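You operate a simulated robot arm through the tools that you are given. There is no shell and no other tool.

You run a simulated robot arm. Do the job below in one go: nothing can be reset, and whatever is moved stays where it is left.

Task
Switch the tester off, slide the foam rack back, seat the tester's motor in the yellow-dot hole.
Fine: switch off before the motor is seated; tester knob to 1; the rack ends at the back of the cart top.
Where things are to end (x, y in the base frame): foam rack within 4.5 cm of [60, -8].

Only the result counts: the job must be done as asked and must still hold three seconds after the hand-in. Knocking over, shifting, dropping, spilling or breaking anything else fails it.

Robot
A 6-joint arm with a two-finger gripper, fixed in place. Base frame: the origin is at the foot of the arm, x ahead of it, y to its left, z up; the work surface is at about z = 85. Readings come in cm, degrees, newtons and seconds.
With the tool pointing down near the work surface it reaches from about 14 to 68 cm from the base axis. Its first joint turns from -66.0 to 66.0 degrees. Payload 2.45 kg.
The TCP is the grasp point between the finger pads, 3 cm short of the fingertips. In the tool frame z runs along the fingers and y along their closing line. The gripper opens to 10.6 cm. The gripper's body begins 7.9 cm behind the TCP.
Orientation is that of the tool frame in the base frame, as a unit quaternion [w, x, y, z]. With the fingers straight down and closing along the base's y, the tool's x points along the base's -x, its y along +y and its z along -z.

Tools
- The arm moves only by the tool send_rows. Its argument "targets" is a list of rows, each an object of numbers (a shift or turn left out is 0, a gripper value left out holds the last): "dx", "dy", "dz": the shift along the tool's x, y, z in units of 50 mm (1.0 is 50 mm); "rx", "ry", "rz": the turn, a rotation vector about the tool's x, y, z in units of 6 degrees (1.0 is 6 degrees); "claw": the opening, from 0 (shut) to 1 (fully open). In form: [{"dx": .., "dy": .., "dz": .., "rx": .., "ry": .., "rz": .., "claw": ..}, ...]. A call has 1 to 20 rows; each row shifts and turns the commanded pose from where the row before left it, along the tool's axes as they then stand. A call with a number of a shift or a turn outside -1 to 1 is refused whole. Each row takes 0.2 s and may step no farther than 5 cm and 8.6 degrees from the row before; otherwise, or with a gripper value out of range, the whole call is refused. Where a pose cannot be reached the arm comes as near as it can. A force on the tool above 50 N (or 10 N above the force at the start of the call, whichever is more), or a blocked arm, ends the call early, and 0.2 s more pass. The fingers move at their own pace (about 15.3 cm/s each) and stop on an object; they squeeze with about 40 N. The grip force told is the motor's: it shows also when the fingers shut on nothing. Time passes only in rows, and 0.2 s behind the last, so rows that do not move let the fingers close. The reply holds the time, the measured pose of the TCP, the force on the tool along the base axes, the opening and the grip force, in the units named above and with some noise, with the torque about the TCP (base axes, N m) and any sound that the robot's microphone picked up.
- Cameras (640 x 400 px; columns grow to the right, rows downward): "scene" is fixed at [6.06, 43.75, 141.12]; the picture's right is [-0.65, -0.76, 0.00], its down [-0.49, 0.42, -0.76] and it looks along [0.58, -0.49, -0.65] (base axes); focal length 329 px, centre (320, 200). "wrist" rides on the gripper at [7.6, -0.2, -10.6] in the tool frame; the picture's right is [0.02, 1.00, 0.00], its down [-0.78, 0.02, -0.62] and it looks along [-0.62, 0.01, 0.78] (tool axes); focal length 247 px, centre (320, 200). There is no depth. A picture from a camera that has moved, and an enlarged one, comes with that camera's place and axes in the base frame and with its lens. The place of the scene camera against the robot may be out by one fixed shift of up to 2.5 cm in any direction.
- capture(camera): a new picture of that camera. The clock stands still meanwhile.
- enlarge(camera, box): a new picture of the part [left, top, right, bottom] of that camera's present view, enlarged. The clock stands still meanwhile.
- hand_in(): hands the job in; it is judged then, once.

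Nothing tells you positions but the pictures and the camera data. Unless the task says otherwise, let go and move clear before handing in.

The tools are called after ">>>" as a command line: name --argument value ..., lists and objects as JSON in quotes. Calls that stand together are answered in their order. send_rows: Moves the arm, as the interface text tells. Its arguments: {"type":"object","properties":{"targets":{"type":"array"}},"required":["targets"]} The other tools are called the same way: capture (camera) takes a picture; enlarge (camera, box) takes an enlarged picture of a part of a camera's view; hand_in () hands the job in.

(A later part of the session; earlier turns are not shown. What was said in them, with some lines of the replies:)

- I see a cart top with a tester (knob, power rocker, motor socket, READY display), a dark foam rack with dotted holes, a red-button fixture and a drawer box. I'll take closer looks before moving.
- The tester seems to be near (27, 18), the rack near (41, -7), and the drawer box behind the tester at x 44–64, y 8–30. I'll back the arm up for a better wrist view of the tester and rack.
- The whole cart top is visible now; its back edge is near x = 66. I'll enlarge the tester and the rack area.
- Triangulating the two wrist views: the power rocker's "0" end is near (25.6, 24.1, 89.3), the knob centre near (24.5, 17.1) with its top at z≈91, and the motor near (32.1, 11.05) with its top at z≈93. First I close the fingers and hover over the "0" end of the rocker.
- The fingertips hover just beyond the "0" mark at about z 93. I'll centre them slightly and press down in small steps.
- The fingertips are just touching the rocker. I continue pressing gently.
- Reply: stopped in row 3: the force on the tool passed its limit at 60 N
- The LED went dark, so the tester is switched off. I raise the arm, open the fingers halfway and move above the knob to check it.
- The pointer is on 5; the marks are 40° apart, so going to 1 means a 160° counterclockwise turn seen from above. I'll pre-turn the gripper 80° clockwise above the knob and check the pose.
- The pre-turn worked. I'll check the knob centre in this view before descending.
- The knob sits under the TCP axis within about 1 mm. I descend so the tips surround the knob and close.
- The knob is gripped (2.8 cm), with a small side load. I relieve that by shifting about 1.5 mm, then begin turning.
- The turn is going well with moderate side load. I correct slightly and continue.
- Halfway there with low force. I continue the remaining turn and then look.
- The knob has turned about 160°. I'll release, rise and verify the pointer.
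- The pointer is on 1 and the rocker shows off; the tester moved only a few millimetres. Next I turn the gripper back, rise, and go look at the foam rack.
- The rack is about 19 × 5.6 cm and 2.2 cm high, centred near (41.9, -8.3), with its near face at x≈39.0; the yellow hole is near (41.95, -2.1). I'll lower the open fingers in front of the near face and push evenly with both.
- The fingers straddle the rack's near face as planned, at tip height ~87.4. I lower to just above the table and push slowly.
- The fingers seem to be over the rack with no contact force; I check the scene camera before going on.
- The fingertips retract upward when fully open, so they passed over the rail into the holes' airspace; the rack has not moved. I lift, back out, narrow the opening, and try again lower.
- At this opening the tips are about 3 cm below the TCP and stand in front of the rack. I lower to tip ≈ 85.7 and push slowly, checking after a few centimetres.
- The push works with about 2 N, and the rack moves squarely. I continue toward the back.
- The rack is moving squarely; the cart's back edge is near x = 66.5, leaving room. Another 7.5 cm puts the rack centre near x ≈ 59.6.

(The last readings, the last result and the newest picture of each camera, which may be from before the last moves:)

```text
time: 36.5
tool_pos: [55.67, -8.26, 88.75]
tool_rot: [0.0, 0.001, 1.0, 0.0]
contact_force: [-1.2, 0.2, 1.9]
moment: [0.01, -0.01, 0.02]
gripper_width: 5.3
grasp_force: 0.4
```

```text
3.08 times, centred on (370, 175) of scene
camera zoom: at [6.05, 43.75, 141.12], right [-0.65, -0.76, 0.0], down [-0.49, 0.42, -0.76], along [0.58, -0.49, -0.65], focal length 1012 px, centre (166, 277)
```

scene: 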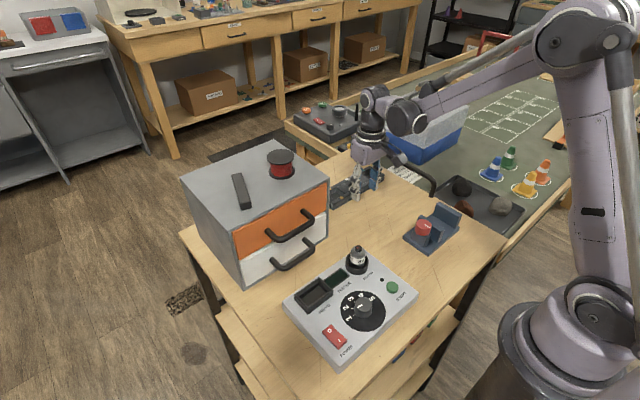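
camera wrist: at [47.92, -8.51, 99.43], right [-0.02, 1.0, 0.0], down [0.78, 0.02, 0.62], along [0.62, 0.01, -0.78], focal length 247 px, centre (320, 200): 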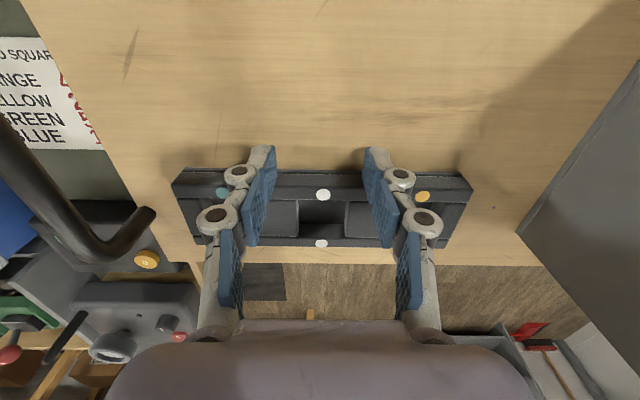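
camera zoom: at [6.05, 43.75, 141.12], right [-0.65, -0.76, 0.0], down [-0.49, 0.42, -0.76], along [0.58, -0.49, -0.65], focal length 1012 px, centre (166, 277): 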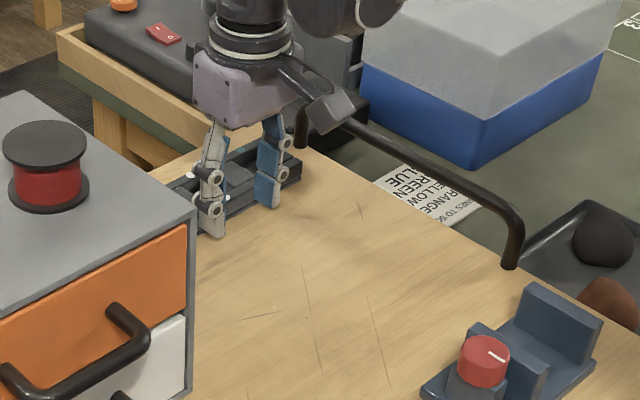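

The rack is now near (59.3, -8.3), at the back of the cart. I back off, rise and return to view the motor.

>>> send_rows --targets '[{"dx": 0.4}, {"dx": 0.4, "dz": -0.8}, {"dx": 0.4, "dz": -0.8}, {"dx": 0.4, "dz": -0.8}, {"dx": 0.4, "dz": -0.8}, {"dx": 0.4, "dz": -0.8}, {"dx": 0.8, "dy": 0.5}, {"dx": 0.8, "dy": 0.55}, {"dx": 0.8, "dy": 0.55}, {"dx": 0.6, "dy": 0.7}, {"dx": 0.15, "dy": 0.7}, {"dy": 0.75}, {}]'

>>> capture --camera "wrist"

>>> capture --camera "scene"

```text
time: 39.3
tool_pos: [27.92, 10.61, 108.73]
tool_rot: [0.0, 0.001, 1.0, 0.0]
contact_force: [0.1, -0.1, 0.4]
moment: [0.0, -0.02, 0.01]
gripper_width: 5.28
grasp_force: 0.1
```

```text
taken
camera wrist: at [20.25, 10.34, 119.37], right [-0.02, 1.0, 0.0], down [0.78, 0.02, 0.62], along [0.62, 0.01, -0.78], focal length 247 px, centre (320, 200)
```

wrist: 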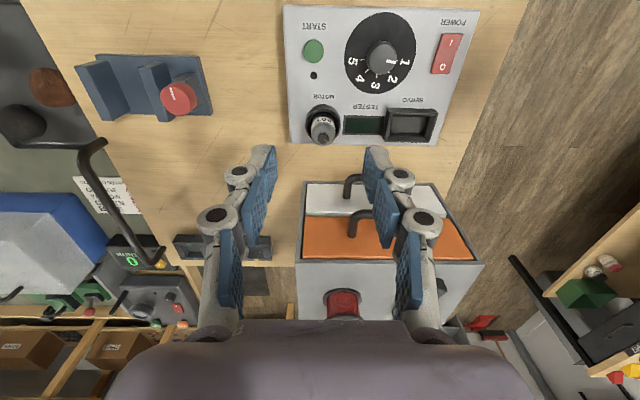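

```text
taken
```

scene: 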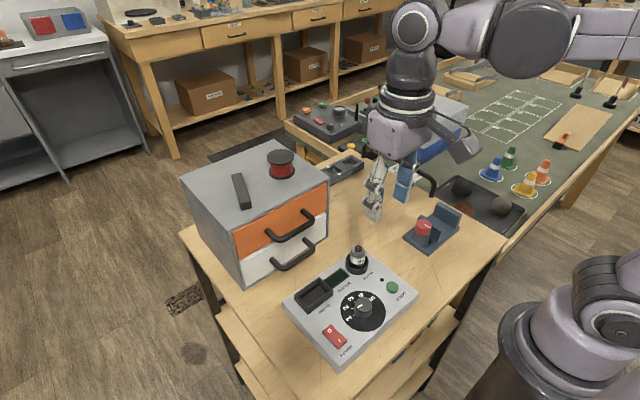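

>>> enlarge --camera "wrist" --box '[280, 90, 370, 150]'

>>> enlarge --camera "scene" --box '[310, 230, 400, 290]'

>>> enlarge --camera "scene" --box '[300, 130, 420, 220]'

```text
6.67 times, centred on (325, 120) of wrist
camera zoom: at [20.25, 10.34, 119.37], right [-0.02, 1.0, 0.0], down [0.78, 0.02, 0.62], along [0.62, 0.01, -0.78], focal length 1646 px, centre (287, 733)
```

zoom: 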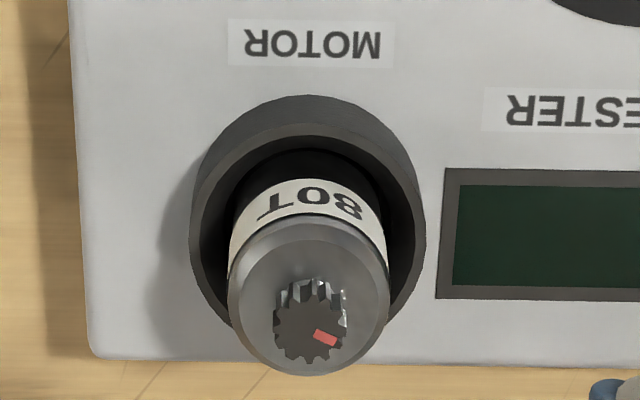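

```text
6.67 times, centred on (355, 260) of scene
camera zoom: at [6.06, 43.75, 141.12], right [-0.65, -0.76, 0.0], down [-0.49, 0.42, -0.76], along [0.58, -0.49, -0.65], focal length 2192 px, centre (87, -200)
```

zoom: 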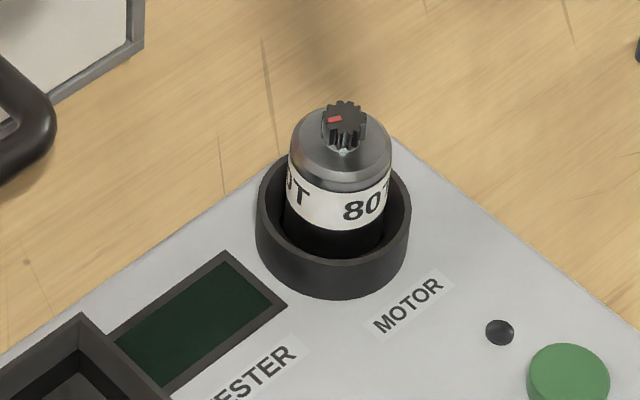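

```text
4.44 times, centred on (360, 175) of scene
camera zoom: at [6.06, 43.75, 141.12], right [-0.65, -0.76, 0.0], down [-0.49, 0.42, -0.76], along [0.58, -0.49, -0.65], focal length 1462 px, centre (142, 311)
```

zoom: 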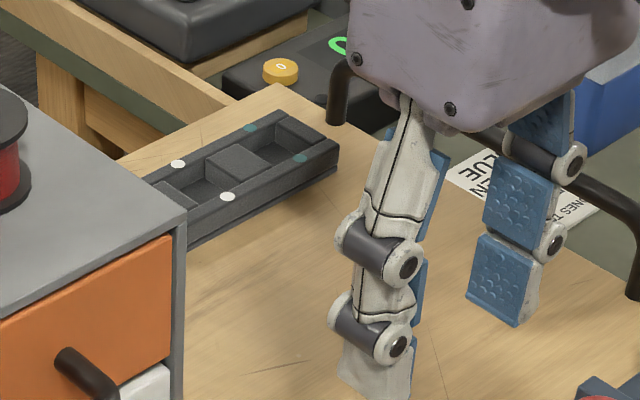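

The tester is off with the motor still in its socket, its axis near (32.25, 10.85), body ~2.8 cm wide and top at z≈92. I lower over it with fingertips just above the socket rim (≈90.2).

>>> send_rows --targets '[{"dx": -0.433, "dy": 0.024}, {"dx": -0.433, "dy": 0.024}, {"dz": 0.8}, {"dz": 0.8}, {"dz": 0.6}, {"dz": 0.3}, {}]'

>>> capture --camera "wrist"

>>> enlarge --camera "scene" --box '[300, 210, 420, 300]'

```text
time: 40.9
tool_pos: [32.14, 10.9, 96.28]
tool_rot: [-0.001, 0.001, 1.0, 0.0]
contact_force: [0.4, 0.0, -0.3]
moment: [0.0, -0.01, 0.0]
gripper_width: 5.31
grasp_force: 0.0
```

```text
taken
camera wrist: at [24.5, 10.55, 106.91], right [-0.02, 1.0, 0.0], down [0.78, 0.02, 0.62], along [0.62, 0.01, -0.78], focal length 247 px, centre (320, 200)
```

wrist: 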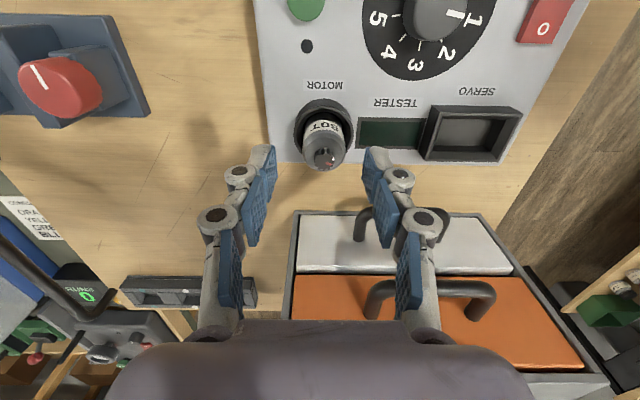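

```text
4.44 times, centred on (360, 255) of scene
camera zoom: at [6.06, 43.75, 141.12], right [-0.65, -0.76, 0.0], down [-0.49, 0.42, -0.76], along [0.58, -0.49, -0.65], focal length 1462 px, centre (142, -44)
```

zoom: 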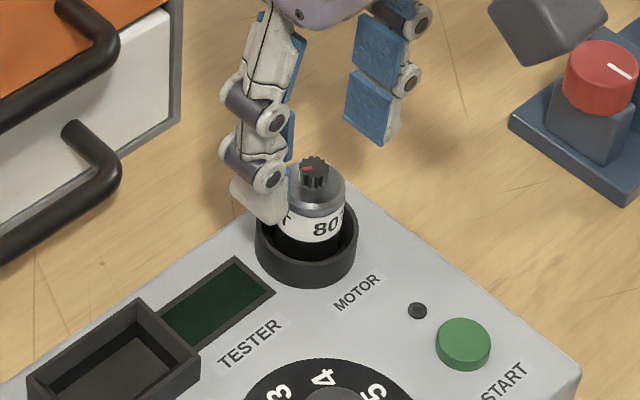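

>>> enlarge --camera "wrist" --box '[240, 90, 400, 190]'

```text
4.00 times, centred on (320, 140) of wrist
camera zoom: at [24.5, 10.55, 106.91], right [-0.02, 1.0, 0.0], down [0.78, 0.02, 0.62], along [0.62, 0.01, -0.78], focal length 988 px, centre (320, 440)
```

zoom: 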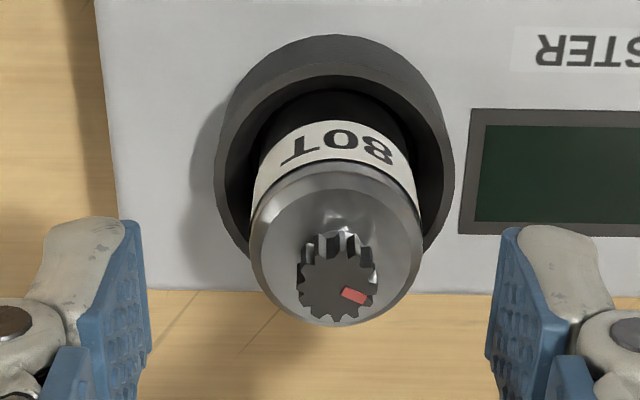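

The motor is ~0.25 cm to +y of the finger midline. I correct that, lower to TCP ≈ 93.7, and close.

>>> send_rows --targets '[{"dx": -0.025, "dy": 0.048, "dz": 0.25}, {"dz": 0.25}, {}]'

>>> enlarge --camera "wrist" --box '[240, 90, 400, 190]'

>>> enlarge --camera "scene" --box '[300, 210, 420, 300]'

```text
time: 41.7
tool_pos: [32.28, 10.99, 93.83]
tool_rot: [0.0, 0.002, 1.0, 0.001]
contact_force: [-0.3, 0.3, 0.2]
moment: [-0.01, 0.02, -0.03]
gripper_width: 5.32
grasp_force: 0.0
```

```text
4.00 times, centred on (320, 140) of wrist
camera zoom: at [24.6, 10.78, 104.44], right [-0.02, 1.0, 0.0], down [0.78, 0.02, 0.62], along [0.62, 0.01, -0.78], focal length 988 px, centre (320, 440)
```

zoom: 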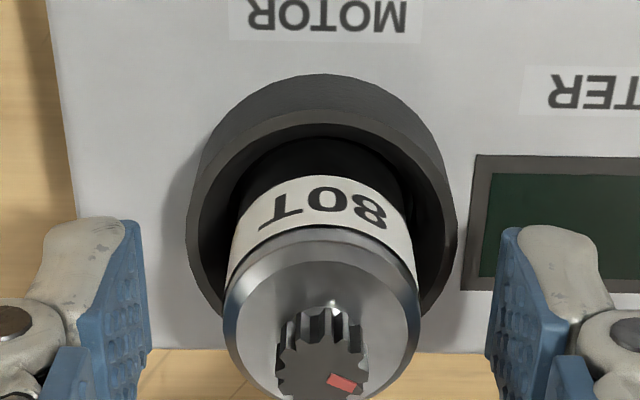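

```text
4.44 times, centred on (360, 255) of scene
camera zoom: at [6.06, 43.75, 141.12], right [-0.65, -0.76, 0.0], down [-0.49, 0.42, -0.76], along [0.58, -0.49, -0.65], focal length 1462 px, centre (142, -44)
```

zoom: 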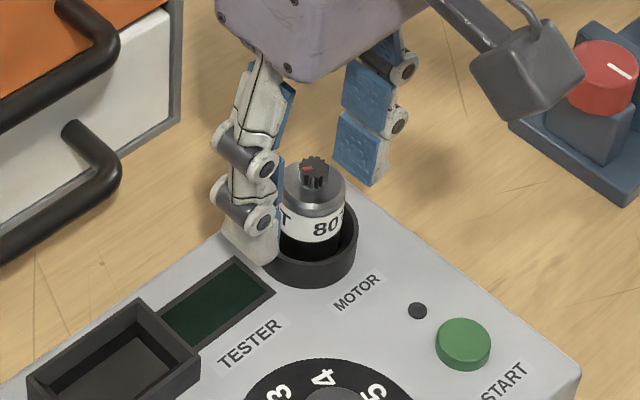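

The motor is centred between the pads and the tips are just above the rim. I close.

>>> send_rows --targets '[{"claw": 0}, {}, {}, {}]'

>>> enlarge --camera "scene" --box '[300, 210, 420, 300]'

```text
time: 42.7
tool_pos: [32.4, 11.05, 93.88]
tool_rot: [0.0, 0.001, 1.0, 0.001]
contact_force: [0.5, 0.5, 0.2]
moment: [0.01, -0.04, 0.01]
gripper_width: 2.67
grasp_force: 40.1
```

```text
4.44 times, centred on (360, 255) of scene
camera zoom: at [6.06, 43.75, 141.12], right [-0.65, -0.76, 0.0], down [-0.49, 0.42, -0.76], along [0.58, -0.49, -0.65], focal length 1462 px, centre (142, -44)
```

zoom: 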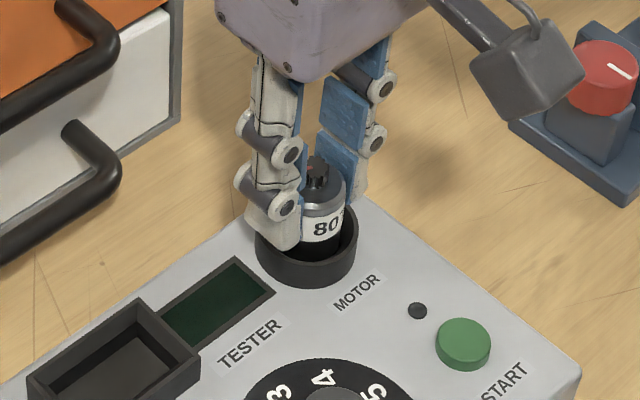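

The motor is gripped at 2.67 cm width with 40 N. I lift straight up slowly.

>>> send_rows --targets '[{"dz": -0.2}, {"dz": -0.3}, {"dz": -0.4}, {"dz": -0.5}, {"dz": -0.6}, {}]'

>>> enlarge --camera "scene" --box '[300, 180, 420, 290]'

>>> enlarge --camera "wrist" --box '[240, 90, 400, 210]'

```text
time: 44.1
tool_pos: [32.43, 10.95, 103.89]
tool_rot: [0.0, 0.001, 1.0, 0.0]
contact_force: [-0.2, 0.3, -0.6]
moment: [-0.01, -0.01, 0.01]
gripper_width: 2.67
grasp_force: 40.2
```

```text
3.64 times, centred on (360, 235) of scene
camera zoom: at [6.06, 43.75, 141.12], right [-0.65, -0.76, 0.0], down [-0.49, 0.42, -0.76], along [0.58, -0.49, -0.65], focal length 1196 px, centre (174, 73)
```

zoom: 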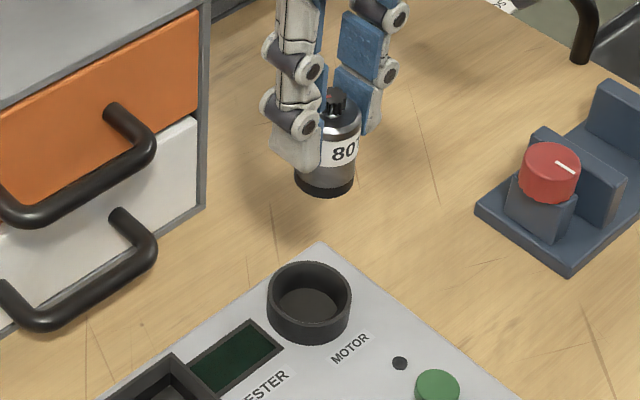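

```text
3.33 times, centred on (320, 150) of wrist
camera zoom: at [24.62, 10.73, 114.53], right [-0.02, 1.0, 0.0], down [0.78, 0.02, 0.62], along [0.62, 0.01, -0.78], focal length 823 px, centre (320, 367)
```

zoom: 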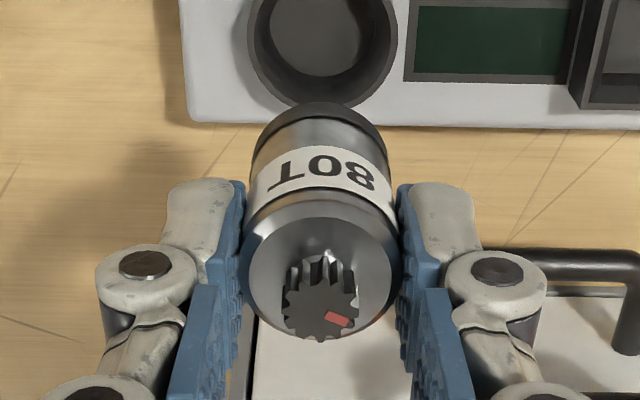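

The motor came out cleanly and hangs upright. I carry it high, first toward −y, then forward over open table to look at the yellow hole.

>>> send_rows --targets '[{"dz": -0.6}, {"dz": -0.4, "dy": -0.3}, {"dy": -0.6}, {"dy": -0.6}, {"dy": -0.6}, {"dx": -0.3, "dy": -0.5}, {"dx": -0.6}, {"dx": -0.7}, {"dx": -0.7}, {"dx": -0.7}, {"dx": -0.7}, {"dx": -0.4}, {}]'

>>> capture --camera "wrist"

>>> capture --camera "scene"

```text
time: 46.9
tool_pos: [52.96, -2.11, 108.85]
tool_rot: [-0.001, 0.001, 1.0, 0.0]
contact_force: [-0.2, 0.5, -1.2]
moment: [0.01, 0.0, -0.03]
gripper_width: 2.68
grasp_force: 39.9
```

```text
taken
camera wrist: at [45.18, -2.32, 119.4], right [-0.02, 1.0, 0.0], down [0.78, 0.02, 0.62], along [0.62, 0.01, -0.78], focal length 247 px, centre (320, 200)
```

wrist: 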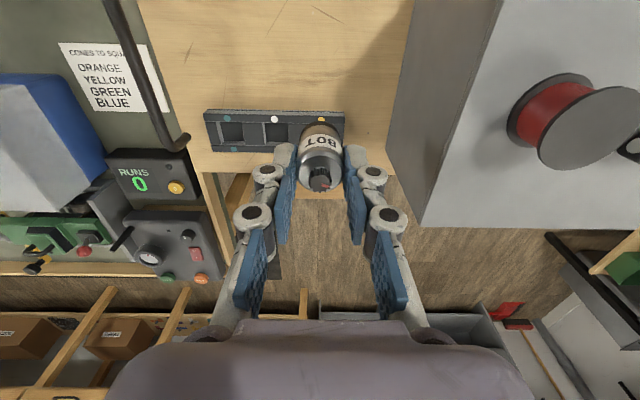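

```text
taken
```

scene: 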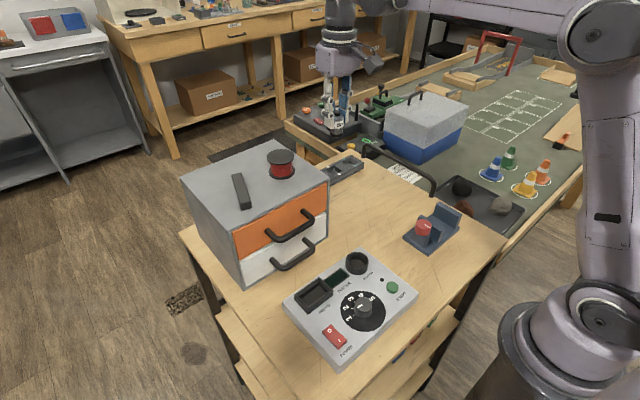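

The yellow hole is partly hidden behind the motor. I shift forward 4 cm so that it appears above the motor in the image.

>>> send_rows --targets '[{"dx": -0.4}, {"dx": -0.4}, {}]'

>>> capture --camera "wrist"

>>> enlarge --camera "wrist" --box '[190, 60, 390, 190]'

```text
time: 47.7
tool_pos: [56.88, -2.0, 109.02]
tool_rot: [0.0, 0.001, 1.0, 0.0]
contact_force: [-1.1, -0.4, -0.9]
moment: [-0.04, 0.02, 0.01]
gripper_width: 2.67
grasp_force: 40.2
```

```text
taken
camera wrist: at [49.17, -2.32, 119.44], right [-0.02, 1.0, 0.0], down [0.78, 0.02, 0.62], along [0.62, 0.01, -0.78], focal length 247 px, centre (320, 200)
```

wrist: 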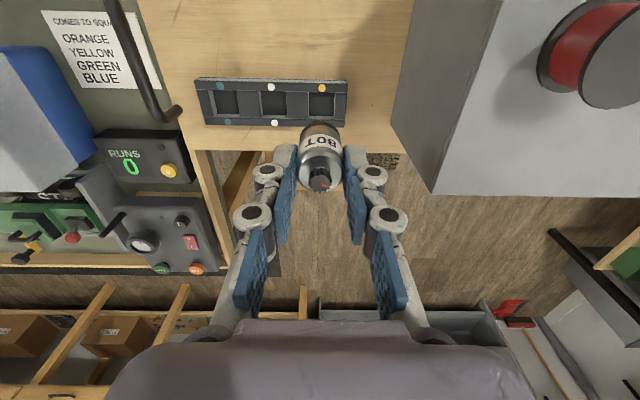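

```text
3.08 times, centred on (290, 125) of wrist
camera zoom: at [49.17, -2.32, 119.44], right [-0.02, 1.0, 0.0], down [0.78, 0.02, 0.62], along [0.62, 0.01, -0.78], focal length 760 px, centre (412, 431)
```

zoom: 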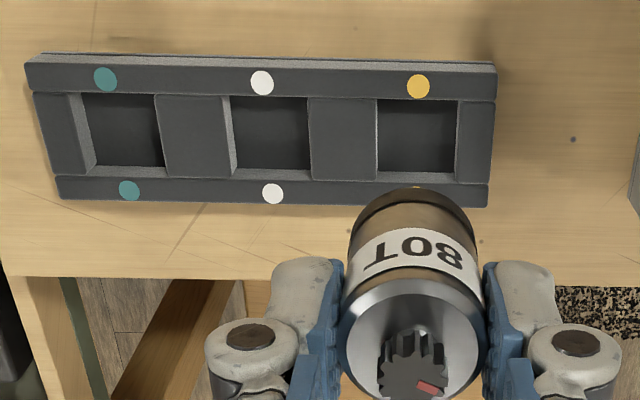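

The rack is centred at (59.5, -8.24) and the yellow hole at (59.5, -2.05) in camera terms; the motor appears 0.12 cm to −y of that and 2.55 cm short in x. I move above the hole and lower to just above the rack.

>>> send_rows --targets '[{"dx": -0.25, "dy": 0.012}, {"dx": -0.26, "dy": 0.012}, {"dz": 0.7}, {"dz": 0.7}, {"dz": 0.6}, {"dz": 0.5}, {}]'

>>> capture --camera "wrist"

>>> enlarge --camera "wrist" --box '[240, 90, 400, 210]'

>>> enlarge --camera "scene" --box '[290, 110, 410, 200]'

```text
time: 49.3
tool_pos: [59.39, -1.92, 96.35]
tool_rot: [0.0, 0.001, 1.0, 0.0]
contact_force: [0.2, -0.2, -1.7]
moment: [0.03, 0.05, -0.01]
gripper_width: 2.66
grasp_force: 40.2
```

```text
taken
camera wrist: at [51.68, -2.2, 106.94], right [-0.02, 1.0, 0.0], down [0.78, 0.02, 0.62], along [0.62, 0.01, -0.78], focal length 247 px, centre (320, 200)
```

wrist: 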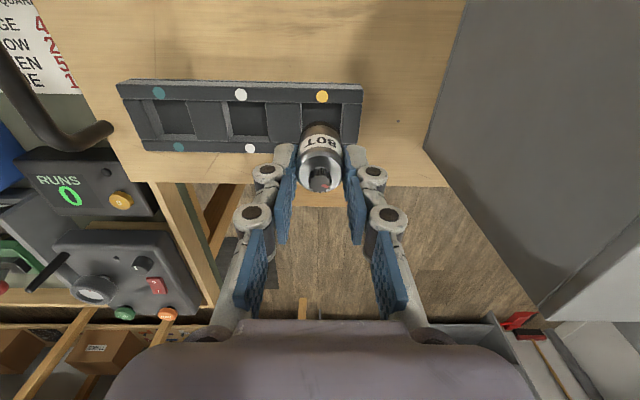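

```text
3.33 times, centred on (320, 150) of wrist
camera zoom: at [51.68, -2.2, 106.94], right [-0.02, 1.0, 0.0], down [0.78, 0.02, 0.62], along [0.62, 0.01, -0.78], focal length 823 px, centre (320, 367)
```

zoom: 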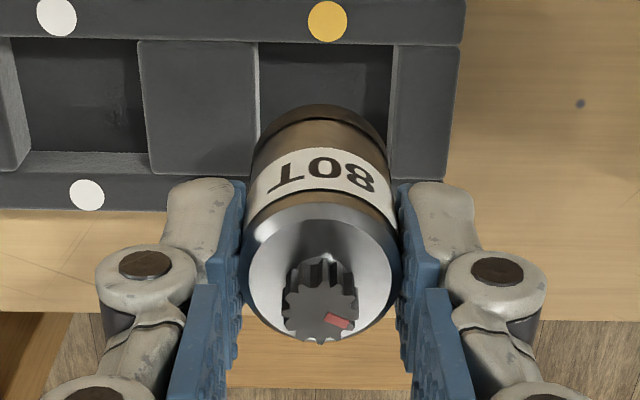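

```text
4.44 times, centred on (350, 155) of scene
camera zoom: at [6.06, 43.75, 141.12], right [-0.65, -0.76, 0.0], down [-0.49, 0.42, -0.76], along [0.58, -0.49, -0.65], focal length 1462 px, centre (187, 400)
```

zoom: 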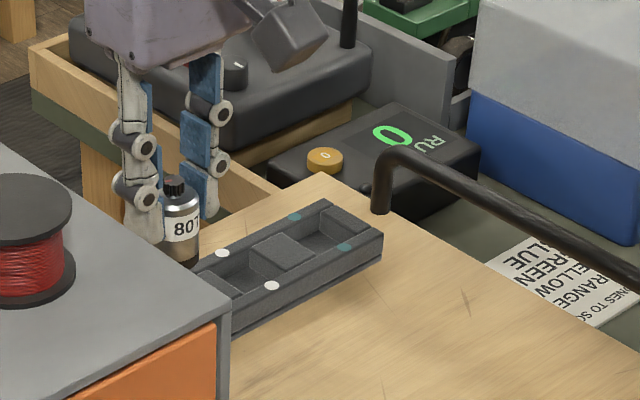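

The motor is aligned with the hole within about 1 mm. I nudge +y 0.07 cm, descend to just above the opening and recheck.

>>> send_rows --targets '[{"dy": 0.015, "dz": 0.2}, {"dz": 0.2}, {}]'

>>> enlarge --camera "wrist" --box '[240, 70, 400, 210]'

>>> enlarge --camera "scene" --box '[290, 110, 410, 200]'

```text
time: 50.1
tool_pos: [59.38, -1.88, 94.38]
tool_rot: [0.0, 0.001, 1.0, 0.0]
contact_force: [-0.5, -0.1, -1.7]
moment: [-0.02, 0.0, -0.01]
gripper_width: 2.68
grasp_force: 40.3
```

```text
2.86 times, centred on (320, 140) of wrist
camera zoom: at [51.72, -2.12, 104.95], right [-0.02, 1.0, 0.0], down [0.78, 0.02, 0.62], along [0.62, 0.01, -0.78], focal length 706 px, centre (320, 371)
```

zoom: 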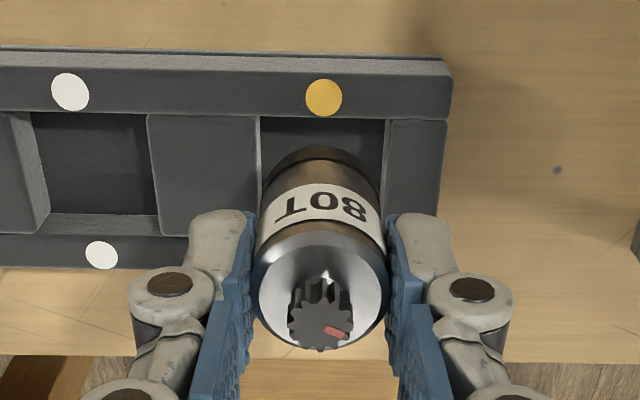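

```text
4.44 times, centred on (350, 155) of scene
camera zoom: at [6.06, 43.75, 141.12], right [-0.65, -0.76, 0.0], down [-0.49, 0.42, -0.76], along [0.58, -0.49, -0.65], focal length 1462 px, centre (187, 400)
```

zoom: 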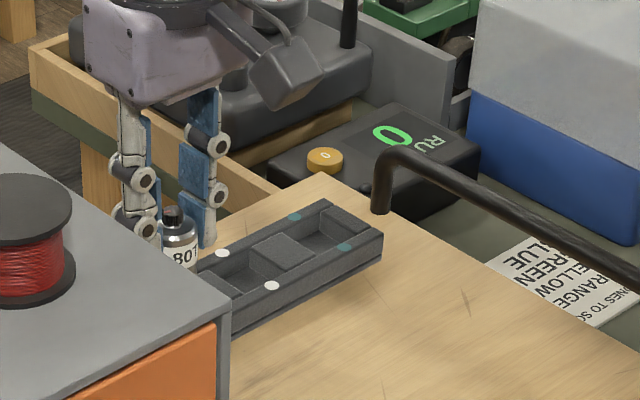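

Still well aligned; the motor's bottom is about 1 cm above the rack top. I insert in small steps while watching the force.

>>> send_rows --targets '[{"dz": 0.08}, {"dz": 0.08}, {"dz": 0.08}, {"dz": 0.06}, {}]'

>>> enlarge --camera "wrist" --box '[240, 70, 400, 210]'

```text
time: 51.3
tool_pos: [59.4, -1.81, 92.81]
tool_rot: [0.0, 0.001, 1.0, -0.001]
contact_force: [0.3, -0.3, -1.1]
moment: [-0.03, -0.01, 0.01]
gripper_width: 2.67
grasp_force: 39.9
```

```text
2.86 times, centred on (320, 140) of wrist
camera zoom: at [51.67, -2.09, 103.43], right [-0.02, 1.0, 0.0], down [0.78, 0.02, 0.62], along [0.62, 0.01, -0.78], focal length 706 px, centre (320, 371)
```

zoom: 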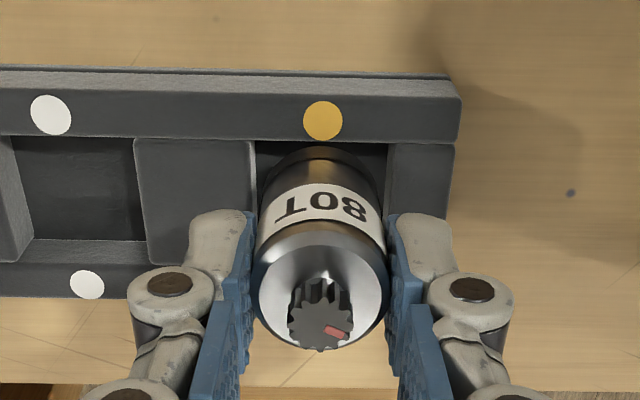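

No contact; the bottom is entering the hole. I keep lowering in 2 mm steps.

>>> send_rows --targets '[{"dz": 0.04}, {"dz": 0.04}, {"dz": 0.03}, {}]'

>>> send_rows --targets '[{"dz": 0.03}, {"dz": 0.03}, {}]'

>>> enlarge --camera "wrist" --box '[240, 70, 400, 210]'

```text
time: 52.3
tool_pos: [59.38, -1.76, 92.24]
tool_rot: [-0.001, 0.001, 1.0, 0.001]
contact_force: [4.4, -0.1, 31.3]
moment: [0.0, 0.3, 0.01]
gripper_width: 2.68
grasp_force: 40.1
```

```text
time: 53.1
tool_pos: [59.37, -1.83, 92.02]
tool_rot: [0.001, 0.001, 1.0, 0.0]
contact_force: [4.6, 1.3, 30.1]
moment: [0.06, 0.27, -0.05]
gripper_width: 2.67
grasp_force: 39.9
```

```text
2.86 times, centred on (320, 140) of wrist
camera zoom: at [51.62, -2.09, 102.65], right [-0.02, 1.0, 0.0], down [0.78, 0.02, 0.62], along [0.62, 0.01, -0.78], focal length 706 px, centre (320, 371)
```

zoom: 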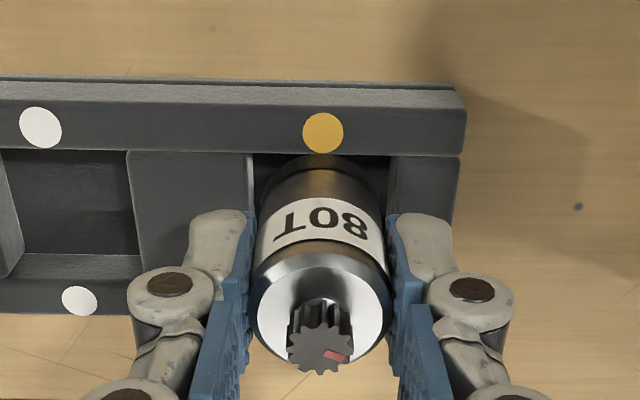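

Contact at about the computed floor depth (z ≈ 86), so the motor is on the hole's floor. I relieve the press slightly, check, then release.

>>> send_rows --targets '[{"dz": -0.04}, {}]'

>>> send_rows --targets '[{"dz": -0.015}, {}]'

>>> enlarge --camera "wrist" --box '[240, 70, 400, 210]'

```text
time: 53.7
tool_pos: [59.31, -1.89, 91.99]
tool_rot: [-0.001, 0.0, 1.0, -0.001]
contact_force: [0.0, 1.6, 0.3]
moment: [0.03, 0.0, -0.06]
gripper_width: 2.7
grasp_force: 40.2
```

```text
time: 54.3
tool_pos: [59.41, -1.77, 92.27]
tool_rot: [0.0, 0.001, 1.0, -0.001]
contact_force: [-0.4, -0.4, -1.3]
moment: [0.05, 0.02, -0.01]
gripper_width: 2.69
grasp_force: 40.0
```

```text
2.86 times, centred on (320, 140) of wrist
camera zoom: at [51.63, -2.13, 102.84], right [-0.02, 1.0, 0.0], down [0.78, 0.02, 0.62], along [0.62, 0.01, -0.78], focal length 706 px, centre (320, 371)
```

zoom: 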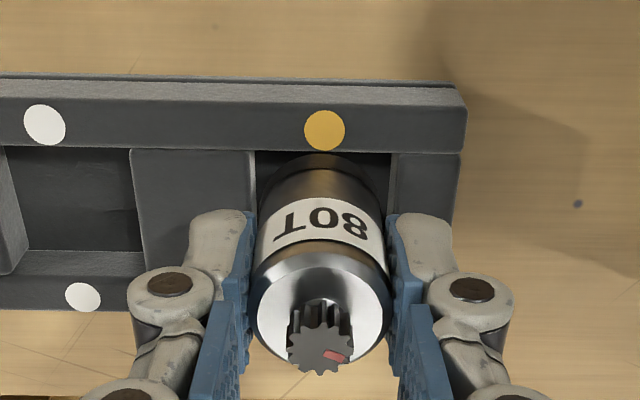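

The motor's bottom rim sits inside the hole's outline in both directions and the pads slipped a bit on contact with the floor. I lower a couple of millimetres again with a slight +x correction and look at the force.

>>> send_rows --targets '[{"dx": -0.02}, {"dz": 0.02}, {}]'

>>> send_rows --targets '[{"dz": 0.02}, {}]'

>>> capture --camera "wrist"

>>> enlarge --camera "wrist" --box '[280, 95, 360, 155]'

>>> enlarge --camera "scene" --box '[290, 110, 410, 200]'

```text
time: 55.1
tool_pos: [59.53, -1.68, 92.25]
tool_rot: [0.0, 0.001, 1.0, 0.0]
contact_force: [0.1, 0.2, -1.3]
moment: [-0.02, -0.01, 0.04]
gripper_width: 2.66
grasp_force: 40.2
```

```text
time: 55.7
tool_pos: [59.59, -1.88, 92.09]
tool_rot: [0.0, 0.0, 1.0, 0.0]
contact_force: [-0.1, 0.5, -0.9]
moment: [0.0, -0.01, 0.0]
gripper_width: 2.67
grasp_force: 40.5
```

```text
taken
camera wrist: at [51.76, -2.11, 102.65], right [-0.02, 1.0, 0.0], down [0.78, 0.02, 0.62], along [0.62, 0.01, -0.78], focal length 247 px, centre (320, 200)
```

wrist: 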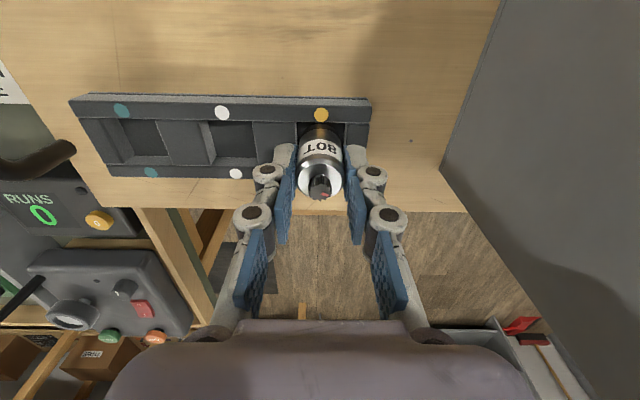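

```text
6.67 times, centred on (320, 125) of wrist
camera zoom: at [51.76, -2.11, 102.65], right [-0.02, 1.0, 0.0], down [0.78, 0.02, 0.62], along [0.62, 0.01, -0.78], focal length 1646 px, centre (320, 700)
```

zoom: 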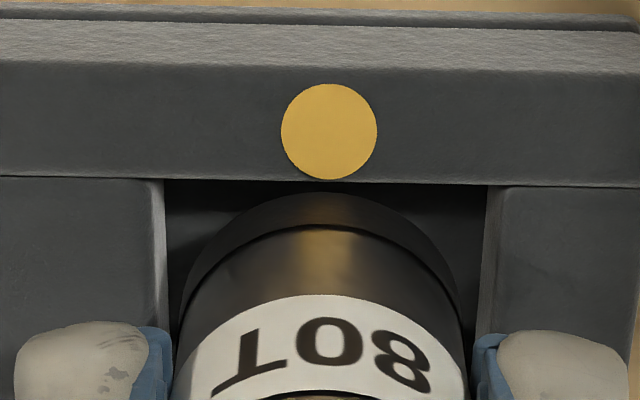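

```text
4.44 times, centred on (350, 155) of scene
camera zoom: at [6.06, 43.75, 141.12], right [-0.65, -0.76, 0.0], down [-0.49, 0.42, -0.76], along [0.58, -0.49, -0.65], focal length 1462 px, centre (187, 400)
```

zoom: 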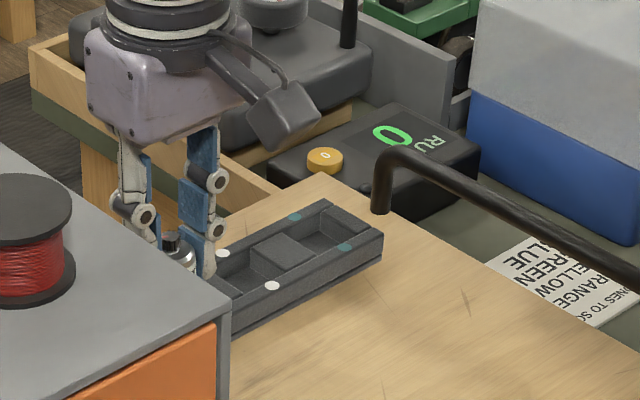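

The motor's bottom rim is now clearly within the hole, nearly at floor level, still hanging freely. I lower in 1 mm steps to contact.

>>> send_rows --targets '[{"dz": 0.02}, {}]'

>>> send_rows --targets '[{"dz": 0.02}, {}]'

>>> send_rows --targets '[{"dz": 0.02}, {}]'

```text
time: 56.3
tool_pos: [59.51, -1.9, 91.92]
tool_rot: [0.0, 0.001, 1.0, 0.0]
contact_force: [0.2, 0.3, -1.8]
moment: [0.01, -0.02, -0.02]
gripper_width: 2.66
grasp_force: 39.7
```

```text
time: 56.9
tool_pos: [59.5, -1.8, 91.89]
tool_rot: [0.0, 0.001, 1.0, 0.0]
contact_force: [0.0, -0.1, 0.3]
moment: [-0.01, -0.01, -0.02]
gripper_width: 2.68
grasp_force: 40.4
```

```text
time: 57.5
tool_pos: [59.54, -1.8, 91.76]
tool_rot: [0.0, 0.001, 1.0, 0.0]
contact_force: [-0.5, -1.2, -1.6]
moment: [0.01, 0.0, 0.01]
gripper_width: 2.67
grasp_force: 40.2
```

No contact yet, so the earlier contact was on the near rail's edge and the +x shift cleared it. I continue down carefully.

>>> send_rows --targets '[{"dz": 0.02}, {"dz": 0.02}, {}]'

>>> send_rows --targets '[{"dz": 0.02}, {"dz": 0.02}, {}]'

>>> enlarge --camera "wrist" --box '[240, 90, 400, 210]'

```text
time: 58.3
tool_pos: [59.53, -1.94, 91.53]
tool_rot: [0.0, 0.001, 1.0, 0.0]
contact_force: [-0.1, -0.1, -1.3]
moment: [0.0, -0.01, 0.01]
gripper_width: 2.65
grasp_force: 40.1
```

```text
time: 59.1
tool_pos: [59.44, -1.99, 91.32]
tool_rot: [0.0, 0.001, 1.0, 0.0]
contact_force: [0.4, -0.4, -1.3]
moment: [0.0, 0.0, 0.0]
gripper_width: 2.64
grasp_force: 40.7
```

```text
3.33 times, centred on (320, 150) of wrist
camera zoom: at [51.75, -2.13, 101.96], right [-0.02, 1.0, 0.0], down [0.78, 0.02, 0.62], along [0.62, 0.01, -0.78], focal length 823 px, centre (320, 367)
```

zoom: 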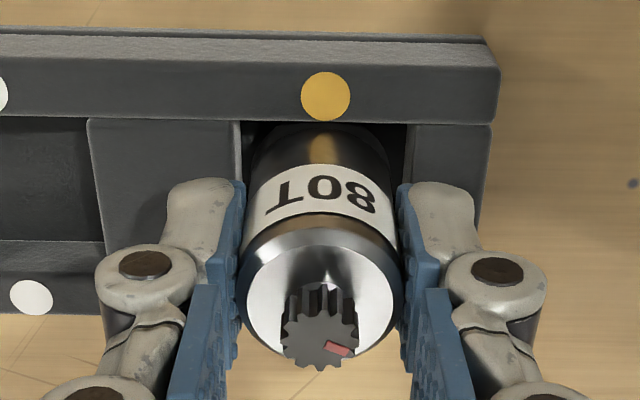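

The bottom rim has gone below the rail's edge, so it's inside the hole. I keep lowering to the floor.

>>> send_rows --targets '[{"dz": 0.02}, {"dz": 0.02}, {}]'

>>> send_rows --targets '[{"dz": 0.02}, {"dz": 0.02}, {}]'

>>> enlarge --camera "wrist" --box '[240, 90, 400, 210]'

```text
time: 59.9
tool_pos: [59.45, -1.92, 91.07]
tool_rot: [-0.001, 0.0, 1.0, 0.001]
contact_force: [0.4, -0.3, -1.4]
moment: [-0.03, 0.0, -0.02]
gripper_width: 2.66
grasp_force: 39.6
```

```text
time: 60.7
tool_pos: [59.43, -1.75, 90.98]
tool_rot: [0.0, 0.0, 1.0, 0.0]
contact_force: [0.9, -0.5, -0.8]
moment: [0.0, -0.02, -0.02]
gripper_width: 2.67
grasp_force: 40.0
```

```text
3.33 times, centred on (320, 150) of wrist
camera zoom: at [51.74, -2.13, 101.55], right [-0.02, 1.0, 0.0], down [0.78, 0.02, 0.62], along [0.62, 0.01, -0.78], focal length 823 px, centre (320, 367)
```

zoom: 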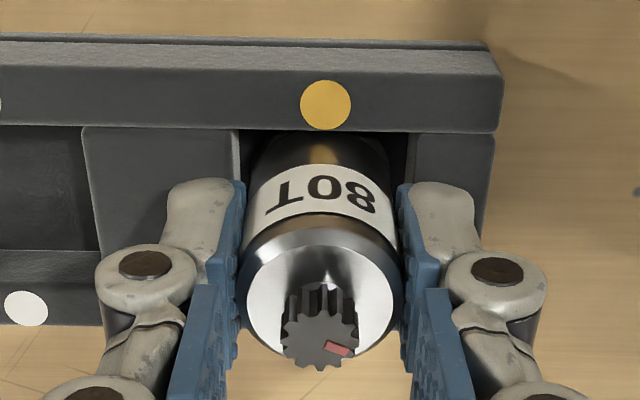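

>>> send_rows --targets '[{"dz": 0.02}, {"dz": 0.02}, {}]'

>>> send_rows --targets '[{"dz": 0.02}, {"dz": 0.02}, {}]'

>>> enlarge --camera "wrist" --box '[240, 90, 400, 210]'

>>> enlarge --camera "scene" --box '[290, 110, 410, 200]'

```text
time: 61.5
tool_pos: [59.39, -1.79, 90.76]
tool_rot: [0.0, 0.0, 1.0, 0.0]
contact_force: [-0.4, 0.1, -1.1]
moment: [-0.05, -0.02, -0.02]
gripper_width: 2.66
grasp_force: 39.9
```

```text
time: 62.3
tool_pos: [59.45, -1.87, 90.6]
tool_rot: [0.0, 0.001, 1.0, 0.0]
contact_force: [-0.3, 0.6, 7.2]
moment: [-0.03, -0.09, 0.02]
gripper_width: 2.67
grasp_force: 40.4
```

```text
3.33 times, centred on (320, 150) of wrist
camera zoom: at [51.72, -2.11, 101.19], right [-0.02, 1.0, 0.0], down [0.78, 0.02, 0.62], along [0.62, 0.01, -0.78], focal length 823 px, centre (320, 367)
```

zoom: 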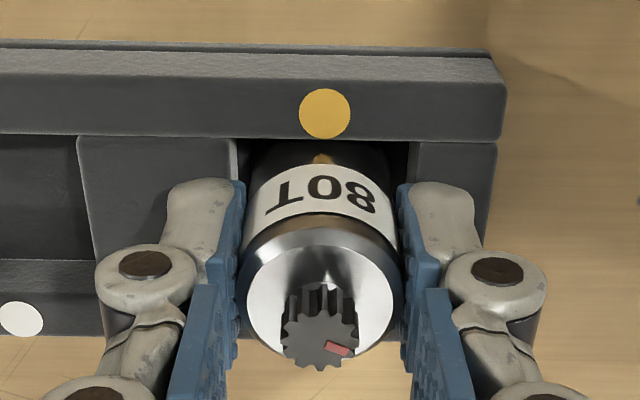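

```text
4.44 times, centred on (350, 155) of scene
camera zoom: at [6.04, 43.75, 141.12], right [-0.65, -0.76, 0.0], down [-0.49, 0.42, -0.76], along [0.58, -0.49, -0.65], focal length 1462 px, centre (187, 400)
```

zoom: 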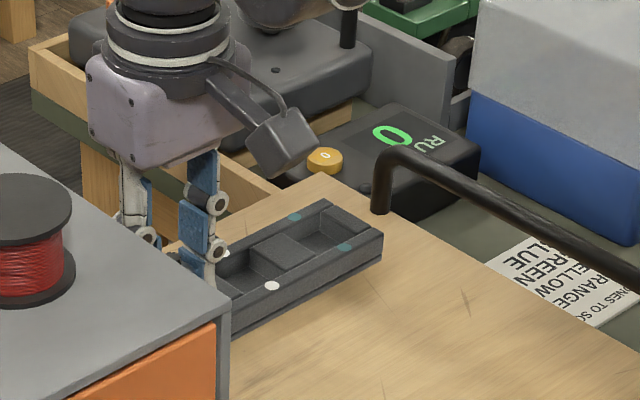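

Gentle 7 N contact at the hole's floor depth now. I release, then rise clear.

>>> send_rows --targets '[{"claw": 0.35}, {"claw": 0.45}, {}]'

>>> enlarge --camera "wrist" --box '[240, 90, 400, 210]'

```text
time: 63.1
tool_pos: [59.38, -1.84, 90.54]
tool_rot: [0.0, 0.0, 1.0, 0.001]
contact_force: [0.6, 0.9, 1.2]
moment: [-0.01, 0.01, 0.0]
gripper_width: 4.77
grasp_force: 0.1
```

```text
3.33 times, centred on (320, 150) of wrist
camera zoom: at [51.72, -2.11, 101.16], right [-0.02, 1.0, 0.0], down [0.78, 0.02, 0.62], along [0.62, 0.01, -0.78], focal length 823 px, centre (320, 367)
```

zoom: 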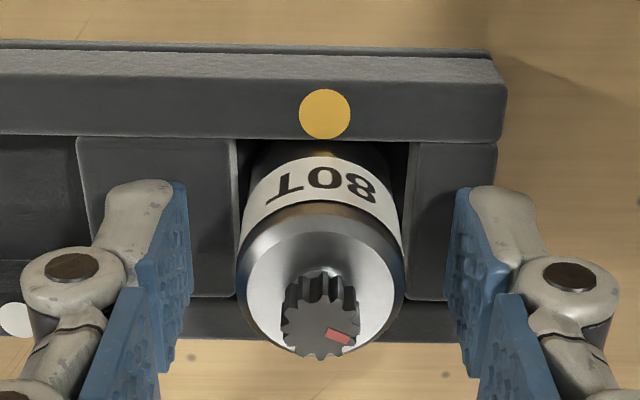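

The motor settled a few millimetres deeper, standing in the hole. I rise straight up and check.

>>> send_rows --targets '[{"dz": -0.2}, {"dz": -0.4}, {"dz": -0.6}, {"dz": -0.8}, {"dz": -0.8}, {}]'

>>> capture --camera "wrist"

>>> enlarge --camera "wrist" --box '[210, 50, 370, 170]'

>>> enlarge --camera "scene" --box '[290, 110, 410, 200]'

```text
time: 64.5
tool_pos: [59.55, -1.83, 104.71]
tool_rot: [0.001, 0.0, 1.0, 0.0]
contact_force: [-0.4, 0.1, -1.4]
moment: [-0.01, 0.02, -0.05]
gripper_width: 4.79
grasp_force: 0.0
```

```text
taken
camera wrist: at [51.78, -2.1, 115.3], right [-0.02, 1.0, 0.0], down [0.78, 0.02, 0.62], along [0.62, 0.01, -0.78], focal length 247 px, centre (320, 200)
```

wrist: 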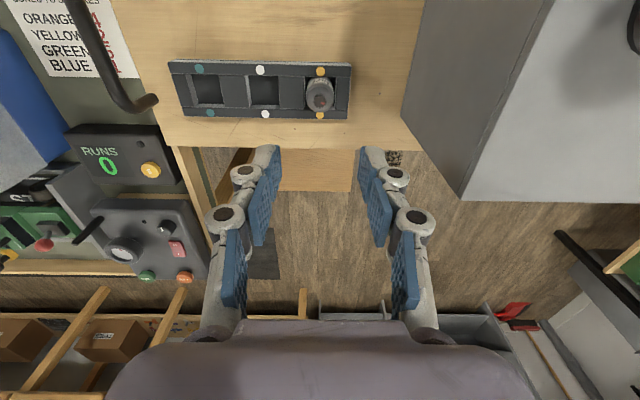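

```text
3.33 times, centred on (290, 110) of wrist
camera zoom: at [51.78, -2.1, 115.3], right [-0.02, 1.0, 0.0], down [0.78, 0.02, 0.62], along [0.62, 0.01, -0.78], focal length 823 px, centre (420, 500)
```

zoom: 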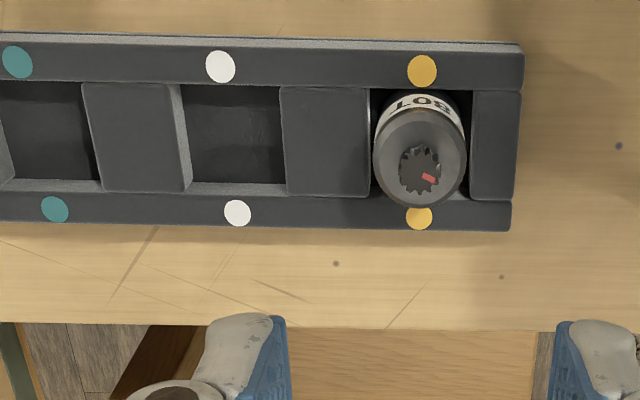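

```text
4.44 times, centred on (350, 155) of scene
camera zoom: at [6.06, 43.75, 141.12], right [-0.65, -0.76, 0.0], down [-0.49, 0.42, -0.76], along [0.58, -0.49, -0.65], focal length 1462 px, centre (187, 400)
```

zoom: 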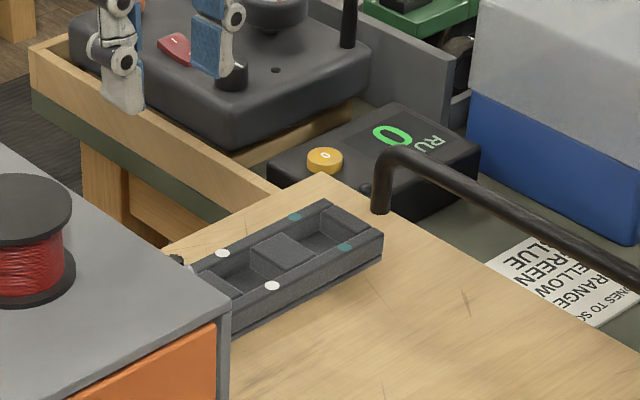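

The motor stands upright in the yellow-dot hole and the rack stayed at the back. I zoom once more, then retreat and check the whole scene.

>>> enlarge --camera "wrist" --box '[290, 60, 360, 130]'

>>> send_rows --targets '[{"dz": -0.8, "dx": 0.4}, {"dz": -0.6, "dx": 0.6}, {"dx": 0.9}, {"dx": 0.9}, {"dx": 0.9}, {"dx": 0.8}, {"dx": 0.6}, {}]'

>>> capture --camera "wrist"

>>> capture --camera "scene"

>>> enlarge --camera "scene" --box '[270, 240, 430, 370]'

```text
5.71 times, centred on (325, 95) of wrist
camera zoom: at [51.78, -2.1, 115.3], right [-0.02, 1.0, 0.0], down [0.78, 0.02, 0.62], along [0.62, 0.01, -0.78], focal length 1411 px, centre (291, 800)
```

zoom: 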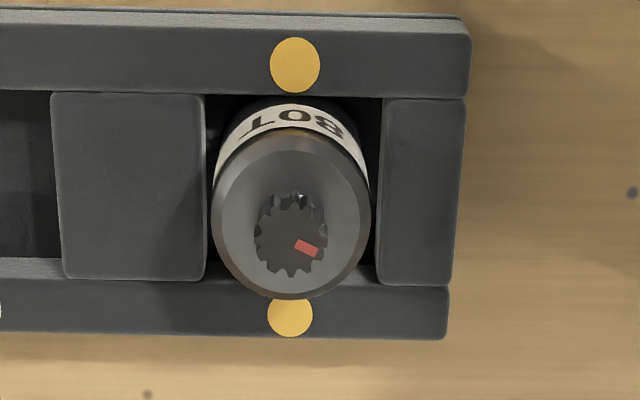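

```text
time: 66.3
tool_pos: [33.93, -1.98, 111.54]
tool_rot: [-0.001, 0.001, 1.0, -0.001]
contact_force: [0.4, 0.0, 0.3]
moment: [-0.01, -0.02, 0.02]
gripper_width: 4.77
grasp_force: 0.1
```

```text
taken
camera wrist: at [26.21, -2.2, 122.15], right [-0.02, 1.0, 0.0], down [0.78, 0.02, 0.62], along [0.62, 0.01, -0.78], focal length 247 px, centre (320, 200)
```

wrist: 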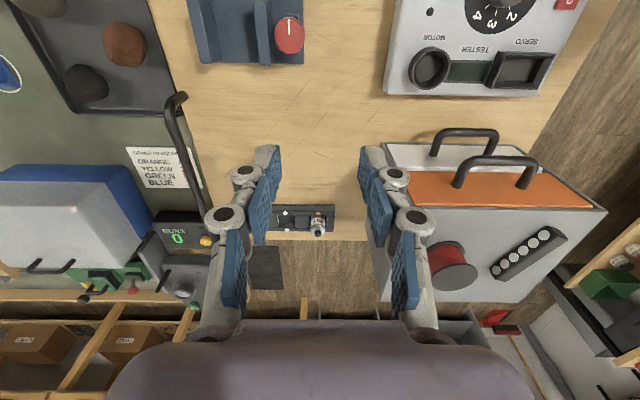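

```text
taken
```

scene: 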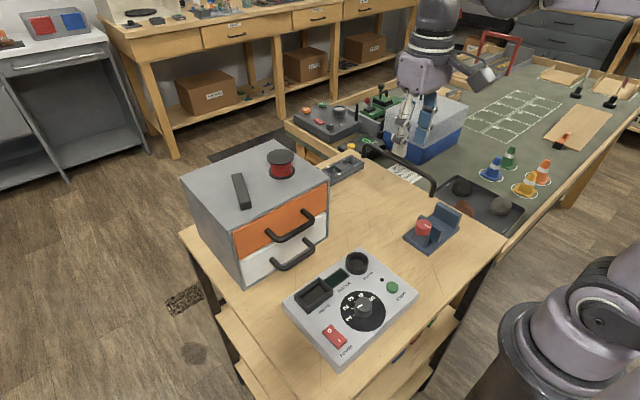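

```text
3.08 times, centred on (350, 305) of scene
camera zoom: at [6.05, 43.75, 141.12], right [-0.65, -0.76, 0.0], down [-0.49, 0.42, -0.76], along [0.58, -0.49, -0.65], focal length 1012 px, centre (228, -123)
```

zoom: 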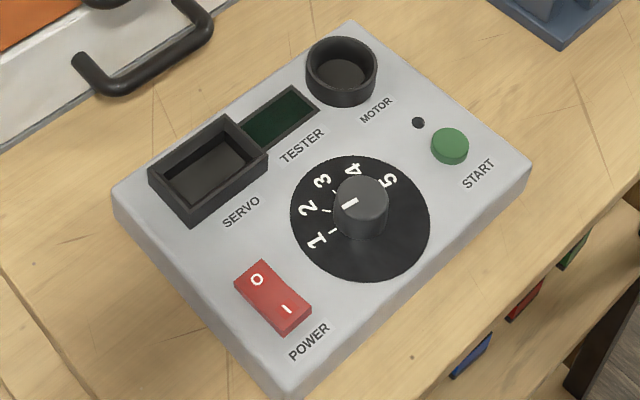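

The tester is off with its knob on 1. The rack is at about (59.5, -8.2) at the back of the cart, the motor stands in the yellow-dot hole, and the arm is clear. The tester itself shifted by about 3 mm while I turned the knob; nothing else was disturbed. I'm handing in.

>>> hand_in

```text
The job is handed in.
```

I finished the job and handed it in; the hand-in was accepted, but it gave no result.

- **Tester:** I switched the power off before moving the motor, and the LED went dark. The knob pointer lines up with 1.
- **Rack:** it sits at about (59.5, -8.2), at the back of the cart top. That is roughly 0.5 cm from the target.
- **Motor:** it stands upright in the yellow-dot hole. On the first try it caught on the near rail, so I moved it slightly and lowered it to the floor of the hole.
- **Disturbance:** the tester slid about 3 mm while I turned the knob. I left it there, and if the limit on shifting other things is very tight, this could count against the job. Nothing else appeared to move in the final pictures.
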